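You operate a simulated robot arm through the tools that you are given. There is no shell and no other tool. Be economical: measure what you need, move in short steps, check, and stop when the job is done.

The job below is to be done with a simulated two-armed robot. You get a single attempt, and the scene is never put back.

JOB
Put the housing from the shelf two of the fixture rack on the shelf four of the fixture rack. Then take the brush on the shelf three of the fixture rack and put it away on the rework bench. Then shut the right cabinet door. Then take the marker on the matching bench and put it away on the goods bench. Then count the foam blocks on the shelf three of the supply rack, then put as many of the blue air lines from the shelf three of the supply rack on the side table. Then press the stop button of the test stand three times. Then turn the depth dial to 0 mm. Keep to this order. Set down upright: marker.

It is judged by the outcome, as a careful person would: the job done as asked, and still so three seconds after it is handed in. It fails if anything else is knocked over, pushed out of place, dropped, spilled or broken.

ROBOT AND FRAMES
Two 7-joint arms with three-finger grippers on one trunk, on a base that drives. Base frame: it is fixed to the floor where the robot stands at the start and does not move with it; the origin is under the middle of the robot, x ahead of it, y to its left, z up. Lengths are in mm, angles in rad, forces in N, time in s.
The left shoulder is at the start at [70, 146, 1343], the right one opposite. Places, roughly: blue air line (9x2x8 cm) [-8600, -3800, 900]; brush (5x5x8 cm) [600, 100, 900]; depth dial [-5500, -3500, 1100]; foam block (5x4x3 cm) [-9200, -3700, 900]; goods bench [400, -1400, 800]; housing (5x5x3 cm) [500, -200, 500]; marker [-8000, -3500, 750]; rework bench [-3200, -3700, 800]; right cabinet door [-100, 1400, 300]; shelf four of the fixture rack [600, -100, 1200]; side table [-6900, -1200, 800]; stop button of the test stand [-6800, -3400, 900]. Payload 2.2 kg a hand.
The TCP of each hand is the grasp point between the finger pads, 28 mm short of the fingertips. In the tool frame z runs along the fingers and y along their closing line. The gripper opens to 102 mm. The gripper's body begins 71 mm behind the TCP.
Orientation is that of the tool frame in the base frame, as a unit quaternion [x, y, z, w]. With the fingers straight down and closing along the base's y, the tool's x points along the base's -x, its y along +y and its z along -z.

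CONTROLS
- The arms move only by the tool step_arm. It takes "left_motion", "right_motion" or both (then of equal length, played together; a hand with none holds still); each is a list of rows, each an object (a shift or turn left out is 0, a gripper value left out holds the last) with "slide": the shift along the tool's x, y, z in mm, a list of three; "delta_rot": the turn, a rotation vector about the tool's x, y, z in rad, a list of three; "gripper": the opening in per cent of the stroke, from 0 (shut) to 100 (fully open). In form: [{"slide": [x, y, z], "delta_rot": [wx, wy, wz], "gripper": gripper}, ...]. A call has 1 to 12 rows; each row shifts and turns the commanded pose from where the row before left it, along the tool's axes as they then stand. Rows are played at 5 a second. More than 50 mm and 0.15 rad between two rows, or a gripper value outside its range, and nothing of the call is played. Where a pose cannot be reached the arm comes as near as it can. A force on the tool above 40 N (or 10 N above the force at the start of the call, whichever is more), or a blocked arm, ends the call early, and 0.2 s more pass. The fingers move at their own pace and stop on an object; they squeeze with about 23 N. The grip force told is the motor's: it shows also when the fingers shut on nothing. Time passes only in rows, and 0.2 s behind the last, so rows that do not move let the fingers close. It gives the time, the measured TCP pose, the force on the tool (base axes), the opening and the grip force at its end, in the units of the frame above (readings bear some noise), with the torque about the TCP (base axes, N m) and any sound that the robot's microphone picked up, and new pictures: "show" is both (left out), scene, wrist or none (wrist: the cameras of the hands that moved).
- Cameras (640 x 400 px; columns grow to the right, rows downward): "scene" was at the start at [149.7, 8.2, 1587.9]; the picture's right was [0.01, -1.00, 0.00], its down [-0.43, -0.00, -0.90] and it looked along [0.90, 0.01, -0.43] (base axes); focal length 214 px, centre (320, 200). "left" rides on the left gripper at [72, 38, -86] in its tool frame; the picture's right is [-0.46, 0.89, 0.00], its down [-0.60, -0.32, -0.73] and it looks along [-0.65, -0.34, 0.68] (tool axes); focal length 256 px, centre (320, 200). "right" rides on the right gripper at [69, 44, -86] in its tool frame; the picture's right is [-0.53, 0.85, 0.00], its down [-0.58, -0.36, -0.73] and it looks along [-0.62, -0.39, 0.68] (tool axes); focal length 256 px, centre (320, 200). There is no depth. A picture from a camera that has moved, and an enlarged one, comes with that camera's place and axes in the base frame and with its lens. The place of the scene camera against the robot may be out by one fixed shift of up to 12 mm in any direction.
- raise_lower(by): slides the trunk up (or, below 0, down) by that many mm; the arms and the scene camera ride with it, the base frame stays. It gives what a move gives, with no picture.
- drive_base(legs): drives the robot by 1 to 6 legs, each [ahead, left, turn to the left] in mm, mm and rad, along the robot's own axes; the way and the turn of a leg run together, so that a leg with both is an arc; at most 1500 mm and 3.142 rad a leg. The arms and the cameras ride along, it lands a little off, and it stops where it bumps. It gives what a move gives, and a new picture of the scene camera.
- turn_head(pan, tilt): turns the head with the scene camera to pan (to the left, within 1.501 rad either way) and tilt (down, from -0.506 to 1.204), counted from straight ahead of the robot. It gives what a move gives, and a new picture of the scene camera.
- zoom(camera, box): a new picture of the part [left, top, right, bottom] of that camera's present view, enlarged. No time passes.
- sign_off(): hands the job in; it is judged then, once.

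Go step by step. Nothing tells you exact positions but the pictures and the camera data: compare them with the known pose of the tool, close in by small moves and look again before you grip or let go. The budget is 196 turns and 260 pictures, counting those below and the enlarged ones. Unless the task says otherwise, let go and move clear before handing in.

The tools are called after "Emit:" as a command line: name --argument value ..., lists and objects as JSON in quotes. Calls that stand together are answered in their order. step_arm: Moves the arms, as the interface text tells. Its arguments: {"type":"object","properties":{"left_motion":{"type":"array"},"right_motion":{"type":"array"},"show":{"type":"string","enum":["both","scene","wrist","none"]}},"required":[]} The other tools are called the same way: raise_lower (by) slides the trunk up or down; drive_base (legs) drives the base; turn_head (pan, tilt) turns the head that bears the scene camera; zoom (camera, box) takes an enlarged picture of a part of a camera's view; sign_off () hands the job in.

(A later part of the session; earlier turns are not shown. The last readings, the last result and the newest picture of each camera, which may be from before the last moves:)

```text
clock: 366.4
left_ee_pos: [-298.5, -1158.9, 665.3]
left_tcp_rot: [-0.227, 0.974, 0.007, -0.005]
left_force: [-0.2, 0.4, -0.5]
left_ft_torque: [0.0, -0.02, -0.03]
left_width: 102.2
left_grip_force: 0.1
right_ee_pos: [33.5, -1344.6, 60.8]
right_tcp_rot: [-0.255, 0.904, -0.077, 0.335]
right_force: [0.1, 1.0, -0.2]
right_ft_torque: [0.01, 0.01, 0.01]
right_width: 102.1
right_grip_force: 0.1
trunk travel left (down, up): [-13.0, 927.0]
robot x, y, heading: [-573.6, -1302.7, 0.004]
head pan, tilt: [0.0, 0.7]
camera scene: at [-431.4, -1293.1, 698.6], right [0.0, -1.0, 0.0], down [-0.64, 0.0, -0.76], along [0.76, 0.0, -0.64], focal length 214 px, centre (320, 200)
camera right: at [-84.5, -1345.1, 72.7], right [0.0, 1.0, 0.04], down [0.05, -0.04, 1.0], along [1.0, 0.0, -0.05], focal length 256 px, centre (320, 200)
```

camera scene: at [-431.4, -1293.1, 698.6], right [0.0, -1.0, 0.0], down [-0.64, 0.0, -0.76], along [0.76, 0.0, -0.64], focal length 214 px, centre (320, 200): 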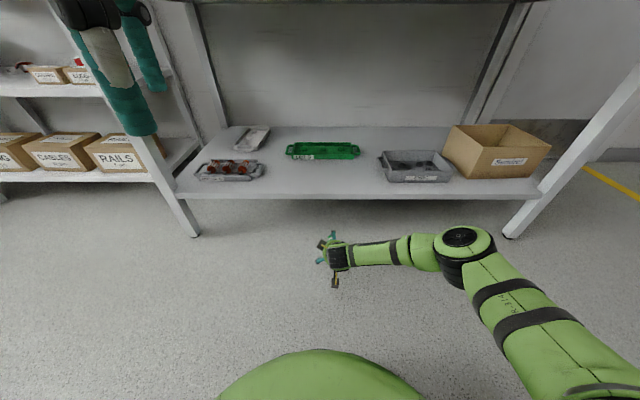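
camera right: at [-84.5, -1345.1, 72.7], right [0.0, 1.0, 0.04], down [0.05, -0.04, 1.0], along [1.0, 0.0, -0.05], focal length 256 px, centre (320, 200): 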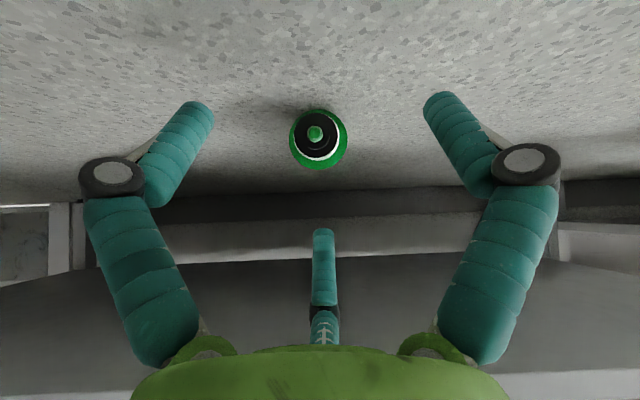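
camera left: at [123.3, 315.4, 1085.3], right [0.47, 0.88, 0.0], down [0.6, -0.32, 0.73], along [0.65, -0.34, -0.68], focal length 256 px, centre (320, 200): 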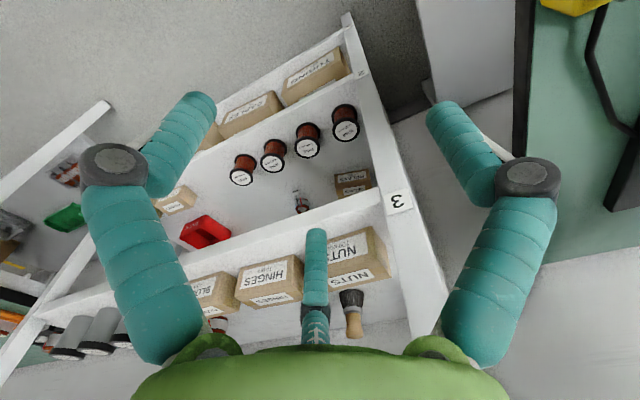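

Emit:
step_arm --right_motion '[{"slide": [-27, -19, 27.7]}, {"slide": [-27, -19, 27.7]}, {"slide": [9.2, 5.9, 13]}, {"slide": [9.2, 5.9, 13]}, {}]' --show "wrist"

```text
clock: 367.6
left_ee_pos: [-298.6, -1158.8, 666.6]
left_tcp_rot: [-0.228, 0.974, 0.007, -0.005]
left_force: [-0.4, -0.2, 0.4]
left_ft_torque: [-0.01, -0.03, -0.01]
left_width: 102.1
left_grip_force: 0.1
right_ee_pos: [119.7, -1347.2, 35.0]
right_tcp_rot: [-0.255, 0.904, -0.076, 0.336]
right_force: [0.0, 1.0, 2.4]
right_ft_torque: [-0.07, 0.03, -0.03]
right_width: 101.9
right_grip_force: 0.0
right hand out of reach, approached as far as the arm can: row 4
trunk travel left (down, up): [-13.0, 927.0]
robot x, y, heading: [-576.2, -1300.0, 0.006]
head pan, tilt: [0.0, 0.7]
camera right: at [2.9, -1347.0, 47.7], right [0.0, 1.0, 0.04], down [0.05, -0.04, 1.0], along [1.0, 0.0, -0.05], focal length 256 px, centre (320, 200)
```

right: 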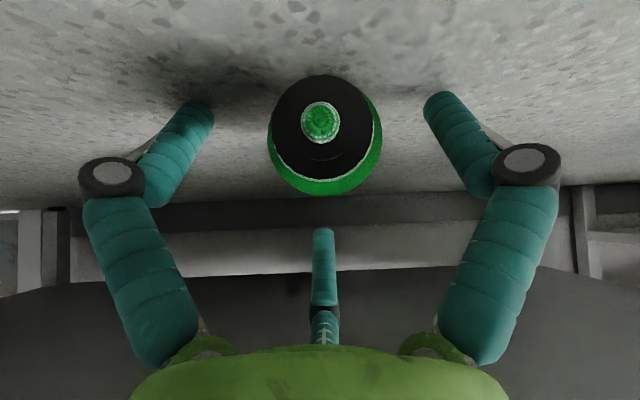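

Emit:
raise_lower --by -7

Emit:
step_arm --right_motion '[{"gripper": 60}, {"gripper": 30}, {"gripper": 0}, {}, {}]' --show "wrist"

```text
clock: 368.2
left_ee_pos: [-299.8, -1158.1, 658.8]
left_tcp_rot: [-0.228, 0.974, 0.006, -0.004]
left_force: [0.4, 0.0, 0.4]
left_ft_torque: [0.02, 0.06, -0.01]
left_width: 101.9
left_grip_force: 0.0
right_ee_pos: [121.1, -1346.3, 31.8]
right_tcp_rot: [-0.254, 0.903, -0.077, 0.338]
right_force: [-20.7, -3.4, 33.5]
right_ft_torque: [-0.53, 0.89, 0.11]
right_width: 101.7
right_grip_force: 24.8
trunk travel left (down, up): [-6.0, 934.0]
robot x, y, heading: [-577.2, -1301.6, 0.008]
head pan, tilt: [0.0, 0.7]
```

```text
clock: 369.4
left_ee_pos: [-298.5, -1158.1, 658.0]
left_tcp_rot: [-0.227, 0.974, 0.007, -0.004]
left_force: [-0.3, -0.5, -0.2]
left_ft_torque: [0.02, -0.01, -0.05]
left_width: 102.0
left_grip_force: 0.1
right_ee_pos: [120.3, -1347.6, 28.4]
right_tcp_rot: [-0.255, 0.904, -0.077, 0.335]
right_force: [1.6, 0.1, 6.5]
right_ft_torque: [0.03, -0.11, -0.03]
right_width: 51.6
right_grip_force: 22.7
trunk travel left (down, up): [-6.0, 934.0]
robot x, y, heading: [-573.8, -1304.8, -0.0]
head pan, tilt: [0.0, 0.7]
camera right: at [3.4, -1347.8, 41.4], right [0.0, 1.0, 0.04], down [0.05, -0.04, 1.0], along [1.0, 0.0, -0.05], focal length 256 px, centre (320, 200)
```

right: 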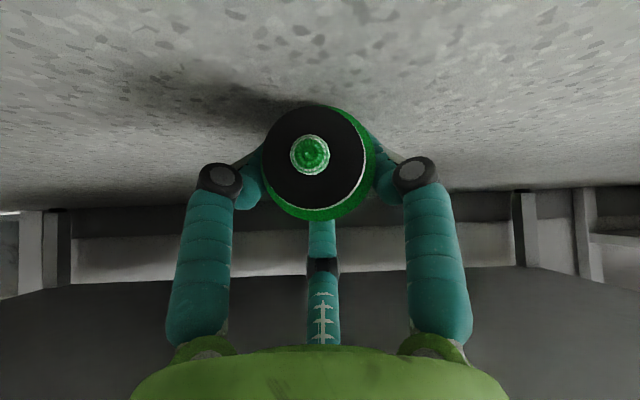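

It grips the flange (52 mm), good enough to carry the marker out from under the bench. Lift slightly and draw back.

Emit:
raise_lower --by 20

Emit:
step_arm --right_motion '[{"slide": [25.9, 16.4, -25.8]}, {"slide": [25.9, 16.4, -25.8]}, {"slide": [25.9, 16.4, -25.8]}, {"slide": [25.9, 16.4, -25.8]}, {"slide": [25.9, 16.4, -25.8]}, {}]' --show "both"

```text
clock: 370.1
left_ee_pos: [-299.1, -1158.5, 678.9]
left_tcp_rot: [-0.228, 0.974, 0.008, -0.005]
left_force: [-1.0, 0.8, 0.0]
left_ft_torque: [-0.01, 0.02, -0.02]
left_width: 102.0
left_grip_force: 0.0
right_ee_pos: [120.1, -1348.0, 46.1]
right_tcp_rot: [-0.255, 0.904, -0.076, 0.335]
right_force: [0.1, -0.8, -0.4]
right_ft_torque: [0.01, -0.01, 0.02]
right_width: 43.9
right_grip_force: 23.2
trunk travel left (down, up): [-26.0, 914.0]
robot x, y, heading: [-572.1, -1303.5, 0.008]
head pan, tilt: [0.0, 0.7]
```

```text
clock: 371.4
left_ee_pos: [-298.3, -1159.2, 678.9]
left_tcp_rot: [-0.228, 0.974, 0.007, -0.006]
left_force: [0.4, 0.4, 0.2]
left_ft_torque: [0.01, 0.0, 0.02]
left_width: 102.1
left_grip_force: 0.1
right_ee_pos: [-80.8, -1347.3, 47.7]
right_tcp_rot: [-0.254, 0.904, -0.077, 0.335]
right_force: [0.0, -0.8, -1.3]
right_ft_torque: [0.0, -0.04, 0.01]
right_width: 44.2
right_grip_force: 23.4
trunk travel left (down, up): [-26.0, 914.0]
robot x, y, heading: [-574.7, -1301.5, 0.004]
head pan, tilt: [0.0, 0.7]
camera scene: at [-431.4, -1293.1, 711.6], right [0.0, -1.0, 0.0], down [-0.64, 0.0, -0.76], along [0.76, 0.0, -0.64], focal length 214 px, centre (320, 200)
camera right: at [-198.5, -1347.2, 59.7], right [0.0, 1.0, 0.04], down [0.05, -0.04, 1.0], along [1.0, 0.0, -0.05], focal length 256 px, centre (320, 200)
```

scene: 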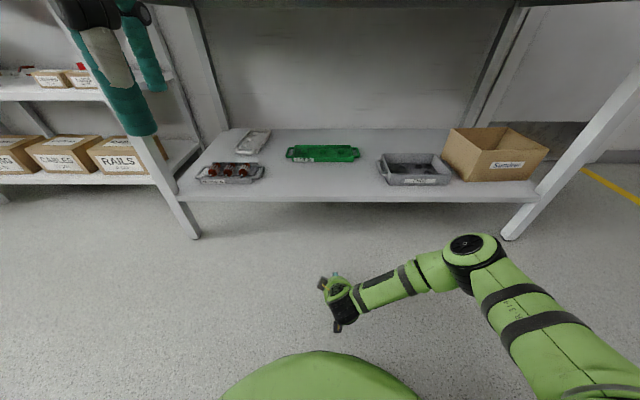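
right: 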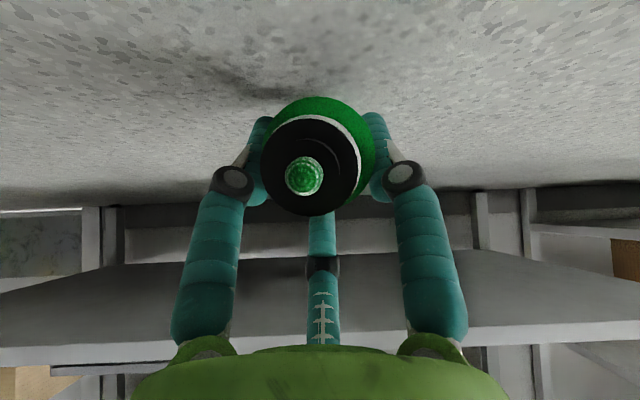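

Emit:
raise_lower --by -18

Emit:
step_arm --right_motion '[{"gripper": 48}, {"gripper": 54}, {"gripper": 65}, {"gripper": 80}, {"gripper": 100}, {}]' --show "wrist"

```text
clock: 372.1
left_ee_pos: [-299.6, -1158.2, 661.5]
left_tcp_rot: [-0.226, 0.974, 0.006, -0.004]
left_force: [0.8, -0.2, -0.9]
left_ft_torque: [0.02, 0.0, 0.01]
left_width: 101.9
left_grip_force: 0.0
right_ee_pos: [-78.1, -1345.8, 33.0]
right_tcp_rot: [-0.253, 0.902, -0.078, 0.34]
right_force: [-6.4, -5.1, 28.4]
right_ft_torque: [-0.81, 0.06, -0.52]
right_width: 45.7
right_grip_force: 23.0
trunk travel left (down, up): [-8.0, 932.0]
robot x, y, heading: [-577.5, -1301.5, 0.008]
head pan, tilt: [0.0, 0.7]
```

```text
clock: 373.5
left_ee_pos: [-297.6, -1159.0, 660.5]
left_tcp_rot: [-0.227, 0.974, 0.007, -0.005]
left_force: [-0.4, 0.5, 0.4]
left_ft_torque: [0.0, 0.01, 0.0]
left_width: 102.1
left_grip_force: 0.0
right_ee_pos: [-83.4, -1346.7, 28.0]
right_tcp_rot: [-0.256, 0.904, -0.075, 0.333]
right_force: [-3.5, -0.2, 4.6]
right_ft_torque: [-0.08, 0.21, 0.02]
right_width: 104.2
right_grip_force: 0.0
trunk travel left (down, up): [-8.0, 932.0]
robot x, y, heading: [-574.9, -1300.7, 0.005]
head pan, tilt: [0.0, 0.7]
camera right: at [-200.0, -1347.0, 41.0], right [0.0, 1.0, 0.04], down [0.05, -0.04, 1.0], along [1.0, 0.0, -0.05], focal length 256 px, centre (320, 200)
```

right: 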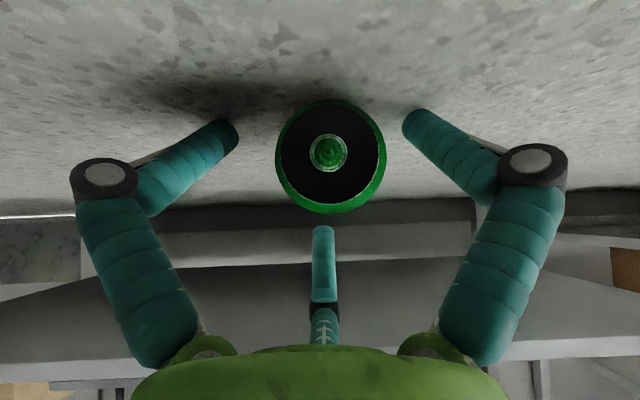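

Now the marker lies in the open at about [-84,-1343] (flange). I rise, make the hand vertical, and regrasp it on the cap side so it can be stood up.

Emit:
step_arm --right_motion '[{"slide": [-24.5, -15.5, -34.5]}, {"slide": [-24.5, -15.5, -34.5]}, {"delta_rot": [-0.0742, 0.119, 0]}, {"delta_rot": [-0.0742, 0.119, 0]}, {"delta_rot": [-0.0742, 0.119, 0]}, {"delta_rot": [-0.0742, 0.119, 0]}, {"delta_rot": [-0.0742, 0.119, 0]}, {}]' --show "both"

```text
clock: 375.3
left_ee_pos: [-298.0, -1159.3, 661.3]
left_tcp_rot: [-0.227, 0.974, 0.007, -0.004]
left_force: [0.2, 0.0, -0.8]
left_ft_torque: [0.0, 0.03, -0.03]
left_width: 102.0
left_grip_force: 0.1
right_ee_pos: [-80.6, -1350.2, 119.4]
right_tcp_rot: [-0.278, 0.96, 0.018, 0.005]
right_force: [-0.1, 0.2, 0.0]
right_ft_torque: [0.02, 0.01, 0.01]
right_width: 101.8
right_grip_force: 0.0
trunk travel left (down, up): [-8.0, 932.0]
robot x, y, heading: [-576.7, -1302.5, 0.005]
head pan, tilt: [0.0, 0.7]
camera scene: at [-431.4, -1293.1, 693.6], right [0.0, -1.0, 0.0], down [-0.64, 0.0, -0.76], along [0.76, 0.0, -0.64], focal length 214 px, centre (320, 200)
camera right: at [-161.6, -1353.5, 204.7], right [0.0, 1.0, 0.04], down [0.68, -0.03, 0.73], along [0.73, 0.03, -0.68], focal length 256 px, centre (320, 200)
```

scene: 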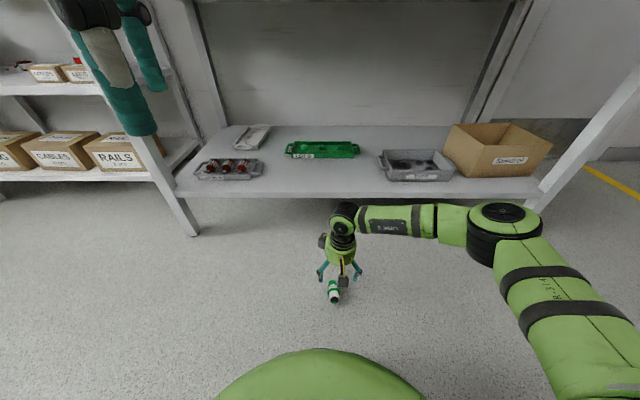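
right: 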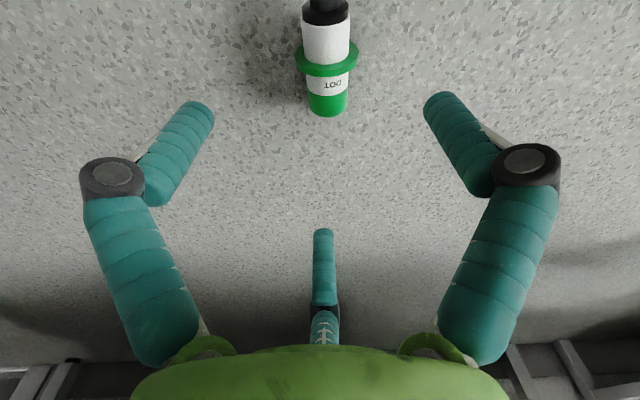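

Emit:
step_arm --right_motion '[{"slide": [-6.5, 6.5, 0]}, {"slide": [0, 0, 40]}, {"slide": [0, 0, 36]}, {}]' --show "wrist"

```text
clock: 376.3
left_ee_pos: [-297.5, -1158.6, 660.0]
left_tcp_rot: [-0.227, 0.974, 0.007, -0.006]
left_force: [0.5, -0.3, 0.1]
left_ft_torque: [0.0, -0.04, -0.02]
left_width: 102.2
left_grip_force: 0.2
right_ee_pos: [-79.1, -1339.2, 44.0]
right_tcp_rot: [-0.278, 0.96, 0.018, 0.004]
right_force: [-0.5, -0.1, -0.1]
right_ft_torque: [0.01, 0.01, -0.02]
right_width: 102.0
right_grip_force: 0.1
trunk travel left (down, up): [-8.0, 932.0]
robot x, y, heading: [-575.1, -1304.6, 0.005]
head pan, tilt: [0.0, 0.7]
camera right: at [-160.1, -1341.9, 129.4], right [0.0, 1.0, 0.04], down [0.68, -0.03, 0.73], along [0.73, 0.03, -0.68], focal length 256 px, centre (320, 200)
```

right: 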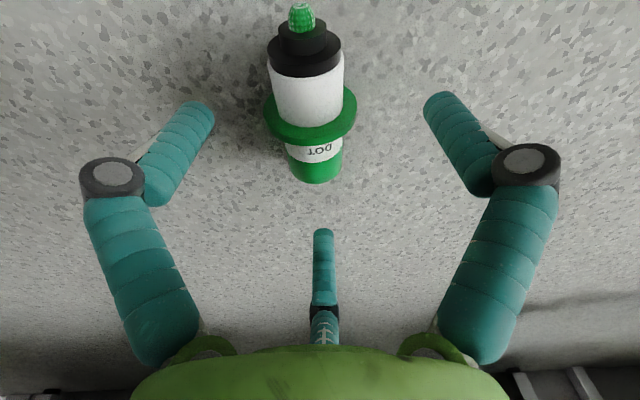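

The marker shows clearly: green flat end toward the bench, nib toward me. I align the hand with it, aiming at the straight label section beside the flange, and go down.

Emit:
step_arm --right_motion '[{"slide": [9.2, 2.3, 0], "delta_rot": [0, 0, -0.085]}, {"slide": [0, 0, 8]}, {}]' --show "none"

Emit:
raise_lower --by -6

Emit:
zoom --camera "right" --box '[0, 0, 640, 400]'

```text
clock: 377.1
left_ee_pos: [-298.1, -1159.1, 660.4]
left_tcp_rot: [-0.228, 0.974, 0.007, -0.005]
left_force: [0.1, -0.1, 1.1]
left_ft_torque: [0.0, 0.0, 0.0]
left_width: 101.9
left_grip_force: 0.1
right_ee_pos: [-87.4, -1342.3, 35.9]
right_tcp_rot: [-0.318, 0.948, 0.017, 0.005]
right_force: [0.3, 0.2, 0.5]
right_ft_torque: [-0.02, 0.02, 0.01]
right_width: 102.1
right_grip_force: 0.0
trunk travel left (down, up): [-8.0, 932.0]
robot x, y, heading: [-575.3, -1302.2, 0.002]
head pan, tilt: [0.0, 0.7]
```

```text
clock: 377.6
left_ee_pos: [-298.2, -1158.6, 654.1]
left_tcp_rot: [-0.228, 0.974, 0.008, -0.005]
left_force: [-0.3, -0.4, 0.4]
left_ft_torque: [-0.01, 0.0, -0.02]
left_width: 102.1
left_grip_force: 0.0
right_ee_pos: [-87.5, -1341.9, 29.5]
right_tcp_rot: [-0.319, 0.948, 0.018, 0.007]
right_force: [0.1, -0.8, -0.2]
right_ft_torque: [0.0, -0.01, -0.02]
right_width: 102.1
right_grip_force: 0.1
trunk travel left (down, up): [-2.0, 938.0]
robot x, y, heading: [-575.2, -1301.5, 0.008]
head pan, tilt: [0.0, 0.7]
```

```text
1.00 times, centred on (320, 200) of right (not enlarged: the box is as wide or as high as the picture)
camera zoom: at [-168.5, -1351.9, 114.6], right [-0.08, 1.0, 0.04], down [0.68, 0.03, 0.73], along [0.73, 0.09, -0.68], focal length 256 px, centre (320, 200)
```

zoom: 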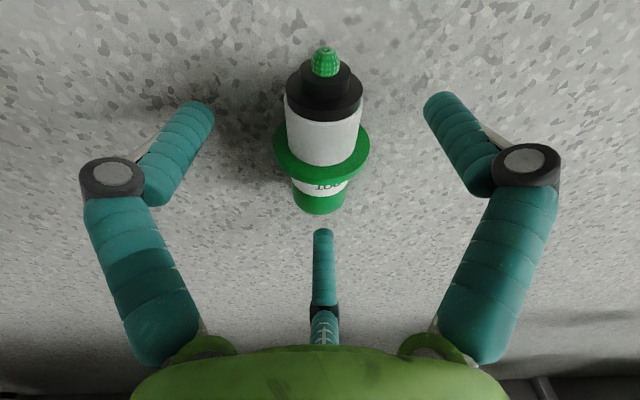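

Emit:
step_arm --right_motion '[{"gripper": 60}, {"gripper": 40}, {"gripper": 0}, {}, {}]' --show "wrist"

Emit:
raise_lower --by 120

Emit:
zoom --camera "right" --box '[160, 20, 480, 220]'

```text
clock: 378.9
left_ee_pos: [-298.0, -1158.6, 654.1]
left_tcp_rot: [-0.227, 0.974, 0.007, -0.006]
left_force: [0.0, -0.6, -0.5]
left_ft_torque: [-0.01, -0.01, -0.07]
left_width: 101.9
left_grip_force: 0.1
right_ee_pos: [-87.8, -1342.6, 29.2]
right_tcp_rot: [-0.319, 0.948, 0.016, 0.006]
right_force: [-1.1, 0.3, 0.5]
right_ft_torque: [-0.01, 0.0, -0.02]
right_width: 47.9
right_grip_force: 22.6
trunk travel left (down, up): [-2.0, 938.0]
robot x, y, heading: [-573.9, -1297.9, 0.006]
head pan, tilt: [0.0, 0.7]
camera right: at [-168.4, -1351.9, 114.6], right [-0.08, 1.0, 0.04], down [0.68, 0.03, 0.73], along [0.73, 0.09, -0.68], focal length 256 px, centre (320, 200)
```

right: 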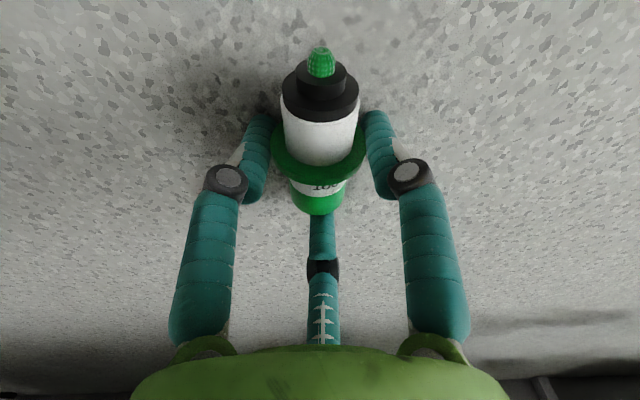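

```text
clock: 380.4
left_ee_pos: [-296.8, -1157.9, 773.7]
left_tcp_rot: [-0.227, 0.974, 0.008, -0.006]
left_force: [-0.1, 0.5, -0.6]
left_ft_torque: [-0.02, 0.0, 0.01]
left_width: 102.2
left_grip_force: 0.2
right_ee_pos: [-87.5, -1341.8, 149.4]
right_tcp_rot: [-0.319, 0.948, 0.018, 0.005]
right_force: [0.2, -0.4, -0.3]
right_ft_torque: [0.02, 0.0, -0.01]
right_width: 47.9
right_grip_force: 23.2
trunk travel left (down, up): [-122.0, 818.0]
robot x, y, heading: [-571.6, -1299.1, 0.005]
head pan, tilt: [0.0, 0.7]
```

```text
2.00 times, centred on (320, 120) of right
camera zoom: at [-168.5, -1351.9, 234.4], right [-0.08, 1.0, 0.04], down [0.68, 0.03, 0.73], along [0.73, 0.09, -0.68], focal length 512 px, centre (320, 360)
```

zoom: 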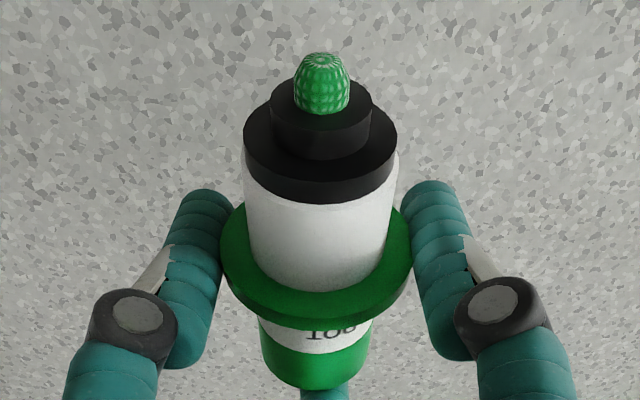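

The hand holds the marker by its flange, nib end tipped up ~12°. I raise it above bench height and then pitch the hand forward ~100° so that the green end points up.

Emit:
raise_lower --by 400

Emit:
raise_lower --by 200

Emit:
step_arm --right_motion '[{"slide": [0, 0, -42]}, {"slide": [0, 0, -42]}, {"slide": [0, 0, -42]}, {"slide": [0, 0, -42]}, {"slide": [0, 0, -42]}, {"slide": [0, 0, -40]}]' --show "none"

Emit:
step_arm --right_motion '[{"delta_rot": [0.0742, -0.119, 0], "slide": [-12, -7.6, 0]}, {"delta_rot": [0.0742, -0.119, 0], "slide": [-12, -7.6, 0]}, {"delta_rot": [0.0742, -0.119, 0], "slide": [-12, -7.6, 0]}, {"delta_rot": [0.0742, -0.119, 0], "slide": [-8, -5, 8]}, {"delta_rot": [0.0742, -0.119, 0], "slide": [-8, -5, 8]}, {"delta_rot": [0.0742, -0.119, 0], "slide": [-5, -3, 10]}, {"delta_rot": [0.0742, -0.119, 0], "slide": [-3, -2, 12]}, {"delta_rot": [0.0742, -0.119, 0], "slide": [0, 0, 12]}]' --show "both"

```text
clock: 384.2
left_ee_pos: [-297.3, -1159.3, 1173.9]
left_tcp_rot: [-0.228, 0.974, 0.007, -0.006]
left_force: [-1.0, 1.1, -0.1]
left_ft_torque: [-0.01, -0.02, -0.02]
left_width: 101.9
left_grip_force: 0.0
right_ee_pos: [-87.2, -1341.5, 548.7]
right_tcp_rot: [-0.318, 0.948, 0.018, 0.006]
right_force: [-0.4, 0.4, -0.9]
right_ft_torque: [-0.01, -0.04, 0.03]
right_width: 47.6
right_grip_force: 22.9
trunk travel left (down, up): [-522.0, 418.0]
robot x, y, heading: [-575.8, -1298.5, 0.006]
head pan, tilt: [0.0, 0.7]
```

```text
clock: 386.4
left_ee_pos: [-298.1, -1158.8, 1373.8]
left_tcp_rot: [-0.228, 0.974, 0.007, -0.005]
left_force: [-0.2, -0.2, 0.1]
left_ft_torque: [0.03, 0.0, 0.04]
left_width: 102.2
left_grip_force: 0.0
right_ee_pos: [-87.4, -1341.8, 749.3]
right_tcp_rot: [-0.319, 0.948, 0.019, 0.006]
right_force: [0.3, -0.2, -1.0]
right_ft_torque: [0.03, -0.02, 0.0]
right_width: 47.8
right_grip_force: 23.5
trunk travel left (down, up): [-722.0, 218.0]
robot x, y, heading: [-576.0, -1301.9, 0.005]
head pan, tilt: [0.0, 0.7]
```

```text
clock: 387.8
left_ee_pos: [-297.6, -1158.6, 1373.0]
left_tcp_rot: [-0.227, 0.974, 0.007, -0.005]
left_force: [0.5, 0.0, 0.0]
left_ft_torque: [0.0, -0.04, -0.01]
left_width: 101.9
left_grip_force: 0.1
right_ee_pos: [-87.7, -1352.7, 1001.2]
right_tcp_rot: [-0.319, 0.948, 0.018, 0.005]
right_force: [0.4, -0.2, 0.1]
right_ft_torque: [0.02, 0.03, 0.0]
right_width: 47.4
right_grip_force: 23.1
trunk travel left (down, up): [-722.0, 218.0]
robot x, y, heading: [-576.1, -1298.3, 0.003]
head pan, tilt: [0.0, 0.7]
```

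```text
clock: 389.6
left_ee_pos: [-297.6, -1156.5, 1373.3]
left_tcp_rot: [-0.227, 0.974, 0.006, -0.005]
left_force: [-0.9, 1.0, -0.4]
left_ft_torque: [-0.04, -0.02, -0.02]
left_width: 102.0
left_grip_force: 0.1
right_ee_pos: [11.0, -1340.2, 985.5]
right_tcp_rot: [-0.26, 0.804, -0.109, 0.523]
right_force: [-0.3, 0.6, -1.1]
right_ft_torque: [-0.02, -0.06, -0.03]
right_width: 47.5
right_grip_force: 22.6
trunk travel left (down, up): [-722.0, 218.0]
robot x, y, heading: [-575.0, -1300.5, 0.002]
head pan, tilt: [0.0, 0.7]
camera scene: at [-431.5, -1290.8, 1407.5], right [0.0, -1.0, 0.0], down [-0.64, 0.0, -0.76], along [0.76, 0.0, -0.64], focal length 214 px, centre (320, 200)
camera right: at [-101.6, -1348.3, 946.8], right [-0.09, 1.0, 0.04], down [-0.36, -0.07, 0.93], along [0.93, 0.07, 0.37], focal length 256 px, centre (320, 200)
```

scene: 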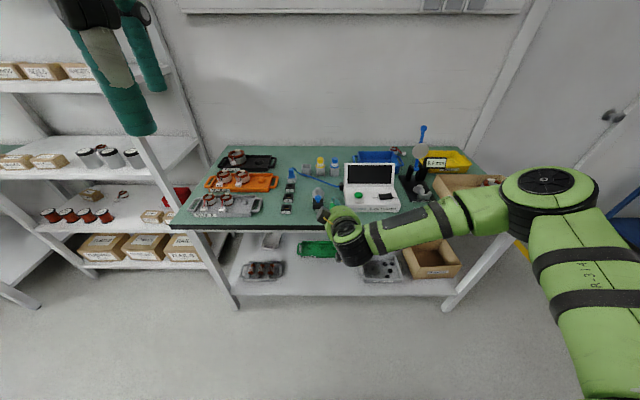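
right: 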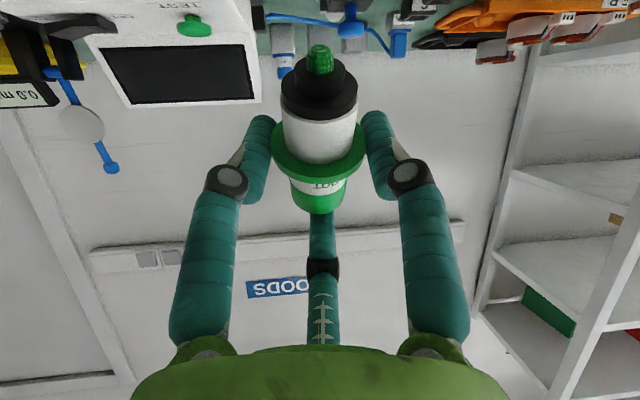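

Emit:
step_arm --right_motion '[{"delta_rot": [0.069, -0.1105, 0]}, {"delta_rot": [0.069, -0.1105, 0]}, {"delta_rot": [0.069, -0.1105, 0]}, {"delta_rot": [0.069, -0.1105, 0]}, {"delta_rot": [0.069, -0.1105, 0]}, {}]' --show "both"

```text
clock: 390.9
left_ee_pos: [-297.2, -1160.5, 1374.4]
left_tcp_rot: [-0.227, 0.974, 0.008, -0.005]
left_force: [-0.8, -0.3, 0.8]
left_ft_torque: [0.0, 0.0, -0.04]
left_width: 101.8
left_grip_force: 0.0
right_ee_pos: [-26.2, -1258.0, 1049.1]
right_tcp_rot: [-0.186, 0.605, -0.17, 0.755]
right_force: [0.1, 0.5, -0.7]
right_ft_torque: [0.03, -0.03, -0.01]
right_width: 47.4
right_grip_force: 23.1
right hand out of reach, approached as far as the arm can: row 2, 3, 4, 5
trunk travel left (down, up): [-722.0, 218.0]
robot x, y, heading: [-573.2, -1301.6, 0.001]
head pan, tilt: [0.0, 0.7]
camera scene: at [-431.1, -1294.0, 1407.6], right [0.0, -1.0, 0.0], down [-0.64, 0.0, -0.76], along [0.76, 0.0, -0.64], focal length 214 px, centre (320, 200)
camera right: at [-94.1, -1259.4, 952.2], right [-0.08, 1.0, 0.05], down [-0.85, -0.1, 0.52], along [0.52, 0.0, 0.85], focal length 256 px, centre (320, 200)
```

scene: 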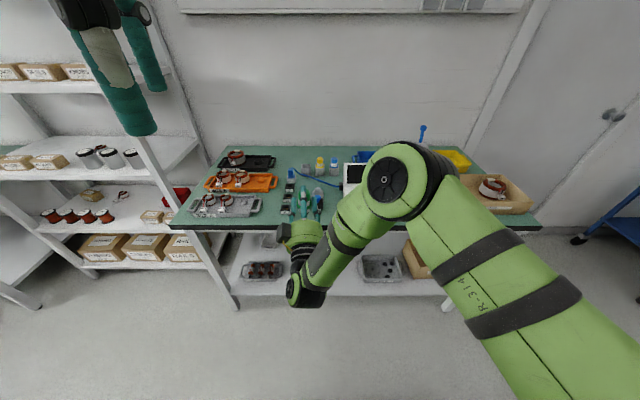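
right: 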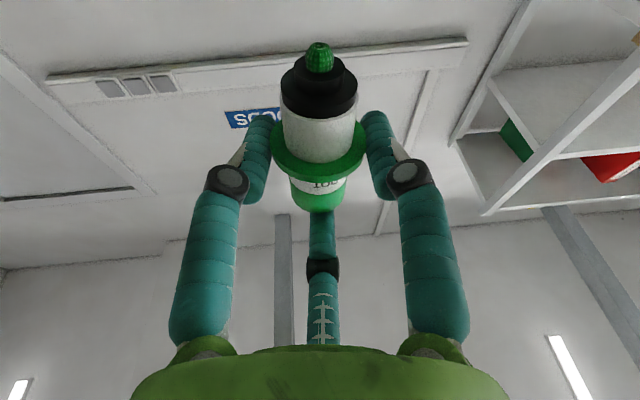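

The green end is now up. I zoom in on the marker to measure its axis precisely before setting it down.

Emit:
zoom --camera "right" --box '[240, 30, 400, 230]'

```text
2.00 times, centred on (320, 130) of right
camera zoom: at [-94.1, -1259.4, 952.2], right [-0.08, 1.0, 0.05], down [-0.85, -0.1, 0.52], along [0.52, 0.0, 0.85], focal length 512 px, centre (320, 340)
```

zoom: 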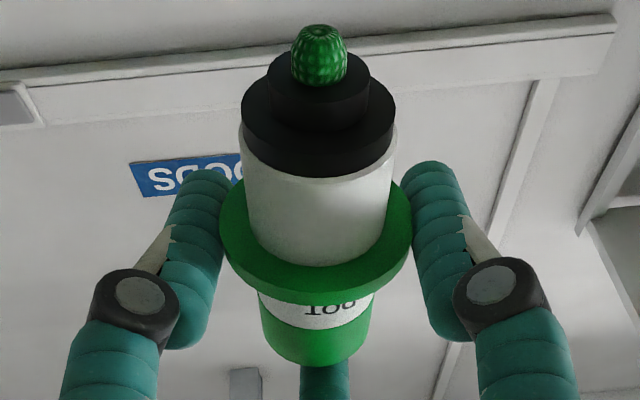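

Emit:
zoom --camera "right" --box '[260, 36, 380, 111]'

Emit:
zoom --camera "right" --box '[260, 140, 380, 215]'

```text
5.33 times, centred on (320, 74) of right
camera zoom: at [-94.1, -1259.4, 952.2], right [-0.08, 1.0, 0.05], down [-0.85, -0.1, 0.52], along [0.52, 0.0, 0.85], focal length 1365 px, centre (320, 875)
```

zoom: 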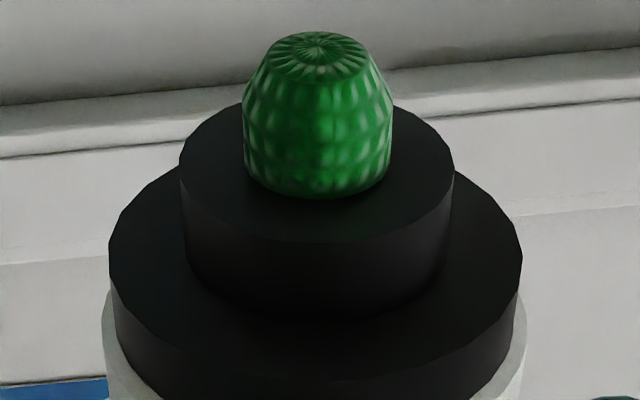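

```text
5.33 times, centred on (320, 178) of right
camera zoom: at [-94.1, -1259.4, 952.2], right [-0.08, 1.0, 0.05], down [-0.85, -0.1, 0.52], along [0.52, 0.0, 0.85], focal length 1365 px, centre (320, 320)
```

zoom: 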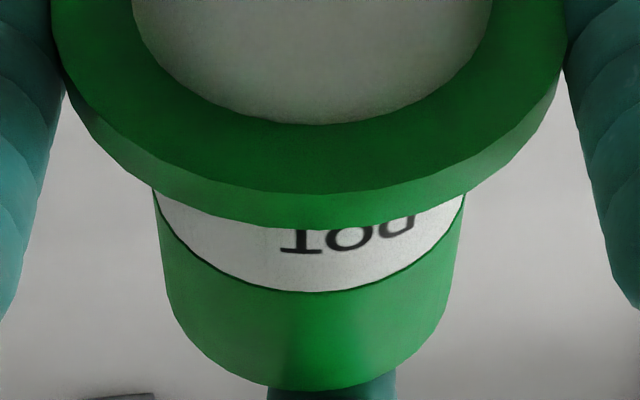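

To judge the marker's lean I bring the left hand's camera round to look at it from the side.

Emit:
step_arm --left_motion '[{"slide": [-34.8, -6.7, 21.8]}, {"slide": [-34.8, -6.7, 21.8]}, {"slide": [-34.8, -6.7, 21.8]}, {"slide": [-34.8, -6.7, 21.8]}, {"slide": [-34.8, -6.7, 21.8]}, {"slide": [-34.8, -6.7, 21.8]}, {"slide": [-34.8, -6.7, 21.8]}, {"slide": [-34.8, -6.7, 21.8]}]' --show "none"

Emit:
step_arm --left_motion '[{"delta_rot": [0, 0, 0.1428]}, {"delta_rot": [0, 0, 0.1428]}, {"delta_rot": [0, 0, 0.1428]}, {"delta_rot": [0, 0, 0.1428]}, {"delta_rot": [0, 0, 0.1428]}, {"delta_rot": [0, 0, 0.1428]}, {"delta_rot": [0, 0, 0.1428]}, {"delta_rot": [0, 0, 0.1428]}, {"delta_rot": [0, 0, 0.1428]}, {"delta_rot": [0, 0, 0.1428]}, {"delta_rot": [0, 0, 0.1428]}]' --show "wrist"

```text
clock: 392.8
left_ee_pos: [-22.8, -1082.1, 1196.0]
left_tcp_rot: [-0.227, 0.974, 0.008, -0.006]
left_force: [0.5, 0.6, -0.1]
left_ft_torque: [-0.01, 0.05, -0.05]
left_width: 101.9
left_grip_force: 0.0
right_ee_pos: [-25.1, -1257.8, 1049.8]
right_tcp_rot: [-0.185, 0.607, -0.169, 0.754]
right_force: [0.7, 0.1, -0.9]
right_ft_torque: [-0.03, -0.01, -0.02]
right_width: 47.1
right_grip_force: 22.7
trunk travel left (down, up): [-722.0, 218.0]
robot x, y, heading: [-579.4, -1303.1, 0.006]
head pan, tilt: [0.0, 0.7]
```

```text
clock: 395.1
left_ee_pos: [-149.5, -1155.4, 1156.6]
left_tcp_rot: [0.527, 0.85, 0.002, -0.008]
left_force: [0.3, 0.4, 1.2]
left_ft_torque: [0.0, 0.0, -0.01]
left_width: 102.1
left_grip_force: 0.0
left hand out of reach, approached as far as the arm can: row 7, 8, 9, 10, 11
right_ee_pos: [-27.2, -1258.1, 1050.2]
right_tcp_rot: [-0.185, 0.606, -0.169, 0.755]
right_force: [-1.2, -0.9, -0.2]
right_ft_torque: [-0.01, 0.0, -0.03]
right_width: 47.3
right_grip_force: 22.9
trunk travel left (down, up): [-722.0, 218.0]
robot x, y, heading: [-578.4, -1300.8, 0.006]
head pan, tilt: [0.0, 0.7]
camera left: at [-146.2, -1076.3, 1245.6], right [1.0, -0.02, -0.01], down [-0.01, -0.69, 0.72], along [-0.03, -0.72, -0.69], focal length 256 px, centre (320, 200)
```

left: 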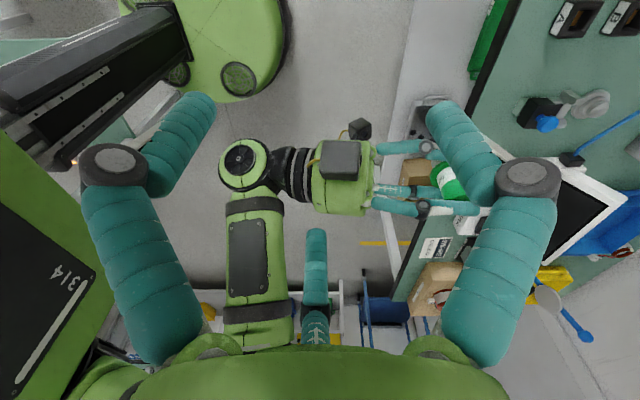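

Emit:
step_arm --left_motion '[{"gripper": 0}, {}, {}, {}]' --show "none"

Emit:
zoom --camera "left" --box '[370, 120, 530, 240]'

```text
clock: 396.1
left_ee_pos: [-148.9, -1155.4, 1156.9]
left_tcp_rot: [0.527, 0.85, 0.0, -0.008]
left_force: [0.2, 1.1, -0.4]
left_ft_torque: [-0.01, 0.02, 0.01]
left_width: 2.4
left_grip_force: 22.9
right_ee_pos: [-26.1, -1257.2, 1049.3]
right_tcp_rot: [-0.184, 0.606, -0.17, 0.755]
right_force: [0.7, 1.2, -0.7]
right_ft_torque: [0.03, 0.02, -0.01]
right_width: 47.5
right_grip_force: 23.1
trunk travel left (down, up): [-722.0, 218.0]
robot x, y, heading: [-573.1, -1302.5, 0.009]
head pan, tilt: [0.0, 0.7]
```

```text
3.33 times, centred on (450, 180) of left
camera zoom: at [-145.3, -1075.8, 1245.5], right [1.0, -0.02, -0.01], down [-0.01, -0.69, 0.72], along [-0.03, -0.72, -0.69], focal length 853 px, centre (-113, 267)
```

zoom: 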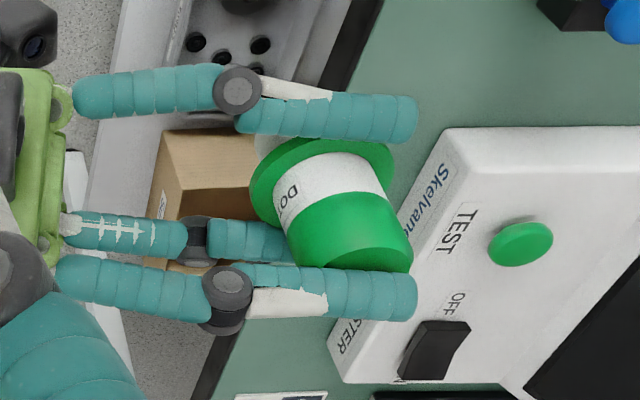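

From the side the marker's green end leans ~4–5° toward me; I correct the pitch, then move over the free bench strip at [138,-1240] and lower.

Emit:
step_arm --right_motion '[{"delta_rot": [-0.0424, 0.068, 0]}, {}]' --show "none"

Emit:
drive_base --legs '[[166, 15, 0]]'

Emit:
raise_lower --by -130

Emit:
zoom --camera "left" --box '[370, 100, 530, 220]'

```text
clock: 396.8
left_ee_pos: [-148.2, -1155.9, 1157.6]
left_tcp_rot: [0.527, 0.85, 0.001, -0.008]
left_force: [0.0, -0.7, 0.0]
left_ft_torque: [0.01, 0.06, -0.03]
left_width: 2.2
left_grip_force: 22.8
right_ee_pos: [-26.8, -1258.3, 1049.1]
right_tcp_rot: [-0.197, 0.632, -0.161, 0.732]
right_force: [0.5, -0.1, -0.3]
right_ft_torque: [0.01, -0.02, 0.02]
right_width: 47.1
right_grip_force: 22.9
trunk travel left (down, up): [-722.0, 218.0]
robot x, y, heading: [-574.3, -1299.8, 0.001]
head pan, tilt: [0.0, 0.7]
```

```text
clock: 398.2
left_ee_pos: [11.5, -1139.7, 1159.2]
left_tcp_rot: [0.527, 0.85, 0.003, -0.007]
left_force: [-0.3, 0.3, 0.1]
left_ft_torque: [0.0, -0.02, 0.02]
left_width: 2.2
left_grip_force: 22.5
right_ee_pos: [135.3, -1242.1, 1050.5]
right_tcp_rot: [-0.197, 0.631, -0.161, 0.733]
right_force: [0.1, 0.4, -0.9]
right_ft_torque: [-0.01, 0.03, -0.01]
right_width: 46.9
right_grip_force: 23.5
trunk travel left (down, up): [-722.0, 218.0]
robot x, y, heading: [-409.4, -1286.2, 0.003]
head pan, tilt: [0.0, 0.7]
camera scene: at [-270.7, -1277.7, 1407.9], right [0.0, -1.0, 0.0], down [-0.64, 0.0, -0.77], along [0.77, 0.0, -0.64], focal length 214 px, centre (320, 200)
```

scene: 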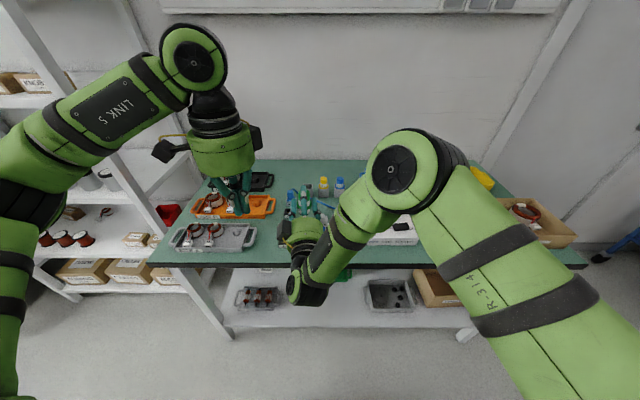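

```text
clock: 399.8
left_ee_pos: [14.9, -1140.3, 1027.3]
left_tcp_rot: [0.527, 0.85, 0.003, -0.008]
left_force: [-0.2, -0.7, 0.4]
left_ft_torque: [-0.02, -0.03, 0.0]
left_width: 2.2
left_grip_force: 23.5
right_ee_pos: [136.0, -1242.7, 919.4]
right_tcp_rot: [-0.197, 0.631, -0.161, 0.732]
right_force: [0.6, 0.0, -0.2]
right_ft_torque: [-0.03, 0.03, 0.01]
right_width: 46.9
right_grip_force: 23.2
trunk travel left (down, up): [-592.0, 348.0]
robot x, y, heading: [-410.7, -1285.2, 0.005]
head pan, tilt: [0.0, 0.7]
```

```text
3.33 times, centred on (450, 160) of left
camera zoom: at [17.5, -1060.1, 1115.8], right [1.0, -0.02, -0.01], down [-0.01, -0.69, 0.72], along [-0.03, -0.72, -0.69], focal length 853 px, centre (-113, 333)
```

zoom: 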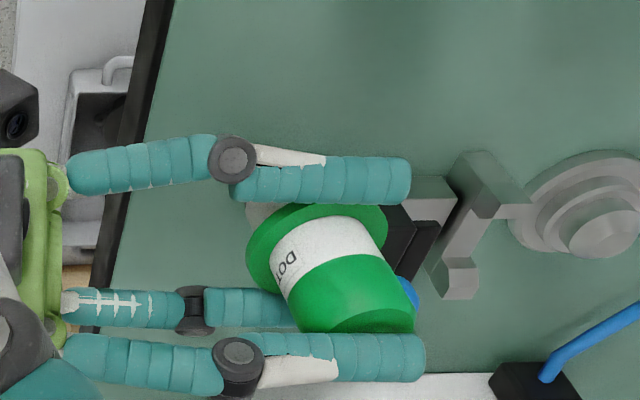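

Emit:
raise_lower --by -22

Emit:
raise_lower --by -5

Emit:
raise_lower --by -4

```text
clock: 400.4
left_ee_pos: [14.2, -1140.7, 1005.5]
left_tcp_rot: [0.527, 0.85, 0.002, -0.009]
left_force: [0.5, 0.4, 0.2]
left_ft_torque: [0.02, -0.04, 0.0]
left_width: 2.0
left_grip_force: 22.8
right_ee_pos: [136.7, -1241.8, 897.2]
right_tcp_rot: [-0.197, 0.631, -0.162, 0.732]
right_force: [-0.2, 0.0, -0.5]
right_ft_torque: [-0.04, 0.02, 0.04]
right_width: 47.5
right_grip_force: 23.0
trunk travel left (down, up): [-570.0, 370.0]
robot x, y, heading: [-412.6, -1286.7, 0.008]
head pan, tilt: [0.0, 0.7]
```

```text
clock: 401.0
left_ee_pos: [14.3, -1139.8, 1001.4]
left_tcp_rot: [0.526, 0.85, 0.002, -0.008]
left_force: [0.3, -0.3, -0.6]
left_ft_torque: [-0.02, 0.0, 0.01]
left_width: 2.2
left_grip_force: 23.3
right_ee_pos: [136.5, -1242.9, 892.5]
right_tcp_rot: [-0.197, 0.632, -0.161, 0.732]
right_force: [0.0, -1.0, -0.6]
right_ft_torque: [0.02, 0.01, -0.01]
right_width: 47.3
right_grip_force: 23.2
trunk travel left (down, up): [-565.0, 375.0]
robot x, y, heading: [-406.6, -1285.5, 0.005]
head pan, tilt: [0.0, 0.7]
```

```text
clock: 401.5
left_ee_pos: [13.9, -1139.2, 996.7]
left_tcp_rot: [0.527, 0.85, 0.003, -0.008]
left_force: [-0.2, 0.4, 0.4]
left_ft_torque: [-0.05, 0.0, 0.01]
left_width: 2.3
left_grip_force: 22.1
right_ee_pos: [136.6, -1241.4, 887.8]
right_tcp_rot: [-0.198, 0.632, -0.16, 0.732]
right_force: [-0.3, 0.6, -0.6]
right_ft_torque: [0.01, -0.02, 0.02]
right_width: 47.4
right_grip_force: 22.5
trunk travel left (down, up): [-561.0, 379.0]
robot x, y, heading: [-407.7, -1282.6, 0.009]
head pan, tilt: [0.0, 0.7]
```

Emit:
raise_lower --by -4

Emit:
raise_lower --by -3

Emit:
raise_lower --by -3

Emit:
raise_lower --by -3

Emit:
zoom --camera "left" --box '[370, 100, 530, 220]'

```text
clock: 402.1
left_ee_pos: [14.2, -1139.7, 993.0]
left_tcp_rot: [0.527, 0.85, 0.003, -0.008]
left_force: [-0.2, 0.5, 0.1]
left_ft_torque: [0.01, 0.0, 0.0]
left_width: 2.2
left_grip_force: 22.9
right_ee_pos: [136.3, -1242.0, 883.8]
right_tcp_rot: [-0.197, 0.632, -0.16, 0.732]
right_force: [-0.1, 0.4, -0.9]
right_ft_torque: [-0.01, 0.02, 0.01]
right_width: 47.2
right_grip_force: 23.1
trunk travel left (down, up): [-557.0, 383.0]
robot x, y, heading: [-410.2, -1283.8, 0.002]
head pan, tilt: [0.0, 0.7]
```

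```text
clock: 402.6
left_ee_pos: [13.8, -1138.8, 989.6]
left_tcp_rot: [0.527, 0.85, 0.003, -0.008]
left_force: [0.8, 0.3, -0.8]
left_ft_torque: [-0.02, -0.01, 0.03]
left_width: 2.4
left_grip_force: 22.7
right_ee_pos: [136.7, -1242.1, 881.2]
right_tcp_rot: [-0.197, 0.632, -0.161, 0.732]
right_force: [0.2, 0.0, -0.6]
right_ft_torque: [0.02, 0.04, 0.02]
right_width: 47.4
right_grip_force: 22.8
trunk travel left (down, up): [-554.0, 386.0]
robot x, y, heading: [-409.3, -1281.4, 0.006]
head pan, tilt: [0.0, 0.7]
```

```text
clock: 403.1
left_ee_pos: [14.7, -1140.2, 986.3]
left_tcp_rot: [0.527, 0.85, 0.001, -0.008]
left_force: [0.1, 0.4, -0.9]
left_ft_torque: [-0.02, -0.02, -0.03]
left_width: 2.3
left_grip_force: 22.7
right_ee_pos: [136.8, -1242.0, 878.2]
right_tcp_rot: [-0.198, 0.632, -0.161, 0.732]
right_force: [-0.1, -0.5, -0.9]
right_ft_torque: [-0.02, 0.02, 0.02]
right_width: 47.1
right_grip_force: 23.3
trunk travel left (down, up): [-551.0, 389.0]
robot x, y, heading: [-413.2, -1285.7, 0.007]
head pan, tilt: [0.0, 0.7]
```

```text
clock: 403.6
left_ee_pos: [14.3, -1140.4, 984.0]
left_tcp_rot: [0.527, 0.85, 0.002, -0.008]
left_force: [-0.1, -0.6, 0.6]
left_ft_torque: [0.02, -0.01, -0.01]
left_width: 2.2
left_grip_force: 22.6
right_ee_pos: [136.9, -1242.9, 875.6]
right_tcp_rot: [-0.197, 0.631, -0.161, 0.733]
right_force: [0.6, -0.6, 4.4]
right_ft_torque: [0.0, -0.05, -0.03]
right_width: 47.6
right_grip_force: 23.2
trunk travel left (down, up): [-548.0, 392.0]
robot x, y, heading: [-411.2, -1284.6, 0.0]
head pan, tilt: [0.0, 0.7]
```

```text
3.33 times, centred on (450, 160) of left
camera zoom: at [17.3, -1060.0, 1071.8], right [1.0, -0.02, -0.01], down [-0.01, -0.69, 0.72], along [-0.03, -0.72, -0.69], focal length 853 px, centre (-113, 333)
```

zoom: 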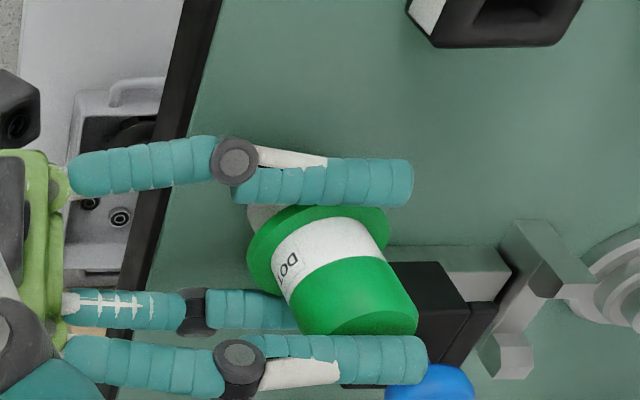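

Contact is light and the marker looks vertical. I release in very small steps.

Emit:
step_arm --right_motion '[{"gripper": 47}, {"gripper": 48}, {"gripper": 49}, {"gripper": 50}, {"gripper": 51}, {"gripper": 52}, {"gripper": 54}, {"gripper": 56}, {"gripper": 58}, {}]' --show "none"

Emit:
zoom --camera "left" --box '[370, 100, 530, 220]'

```text
clock: 405.8
left_ee_pos: [14.3, -1140.3, 982.6]
left_tcp_rot: [0.527, 0.85, 0.002, -0.007]
left_force: [-0.3, 0.5, -1.1]
left_ft_torque: [0.0, 0.01, -0.03]
left_width: 2.0
left_grip_force: 23.4
right_ee_pos: [136.7, -1242.7, 875.4]
right_tcp_rot: [-0.198, 0.632, -0.16, 0.732]
right_force: [0.7, -0.1, -0.8]
right_ft_torque: [-0.04, -0.02, 0.01]
right_width: 59.2
right_grip_force: 0.0
trunk travel left (down, up): [-548.0, 392.0]
robot x, y, heading: [-411.7, -1285.8, 0.004]
head pan, tilt: [0.0, 0.7]
```

```text
3.33 times, centred on (450, 160) of left
camera zoom: at [17.7, -1060.0, 1071.6], right [1.0, -0.02, -0.01], down [-0.01, -0.69, 0.72], along [-0.03, -0.72, -0.69], focal length 853 px, centre (-113, 333)
```

zoom: 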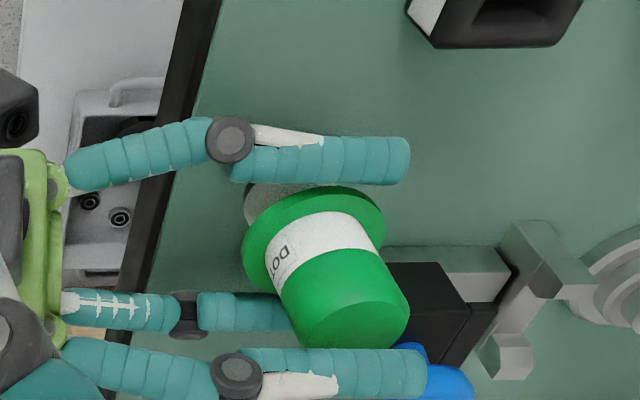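

Emit:
zoom --camera "right" --box '[160, 20, 480, 220]'

```text
2.00 times, centred on (320, 120) of right
camera zoom: at [61.7, -1244.8, 783.3], right [-0.09, 0.99, 0.04], down [-0.8, -0.1, 0.59], along [0.59, 0.02, 0.81], focal length 512 px, centre (320, 360)
```

zoom: 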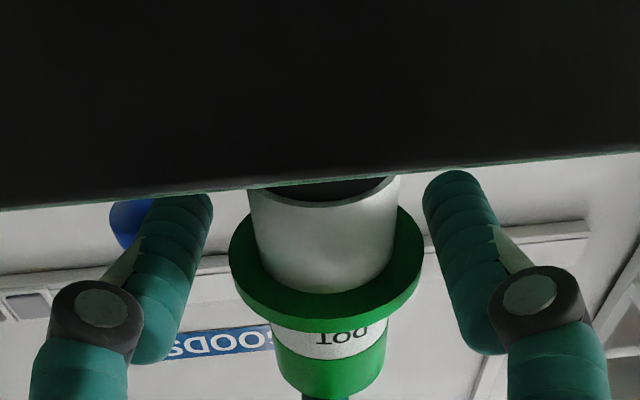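

It appears to be standing free between the fingers. I open further, slowly.

Emit:
step_arm --right_motion '[{"gripper": 60}, {"gripper": 63}, {"gripper": 67}, {"gripper": 72}, {"gripper": 78}, {"gripper": 84}, {}]' --show "none"

Emit:
zoom --camera "left" --box '[370, 100, 530, 220]'

```text
clock: 407.4
left_ee_pos: [14.3, -1140.1, 984.2]
left_tcp_rot: [0.527, 0.85, 0.002, -0.008]
left_force: [-1.2, 0.3, -0.4]
left_ft_torque: [-0.01, 0.0, 0.02]
left_width: 2.0
left_grip_force: 22.9
right_ee_pos: [136.6, -1242.4, 874.5]
right_tcp_rot: [-0.197, 0.632, -0.161, 0.732]
right_force: [-1.0, 0.5, -0.1]
right_ft_torque: [-0.01, 0.06, 0.01]
right_width: 85.5
right_grip_force: 0.0
trunk travel left (down, up): [-548.0, 392.0]
robot x, y, heading: [-414.6, -1285.0, -0.001]
head pan, tilt: [0.0, 0.7]
```

```text
3.33 times, centred on (450, 160) of left
camera zoom: at [17.7, -1060.0, 1071.6], right [1.0, -0.02, -0.01], down [-0.01, -0.69, 0.72], along [-0.03, -0.72, -0.69], focal length 853 px, centre (-113, 333)
```

zoom: 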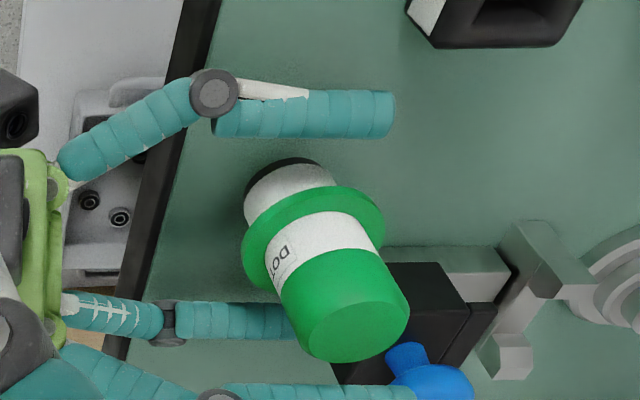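

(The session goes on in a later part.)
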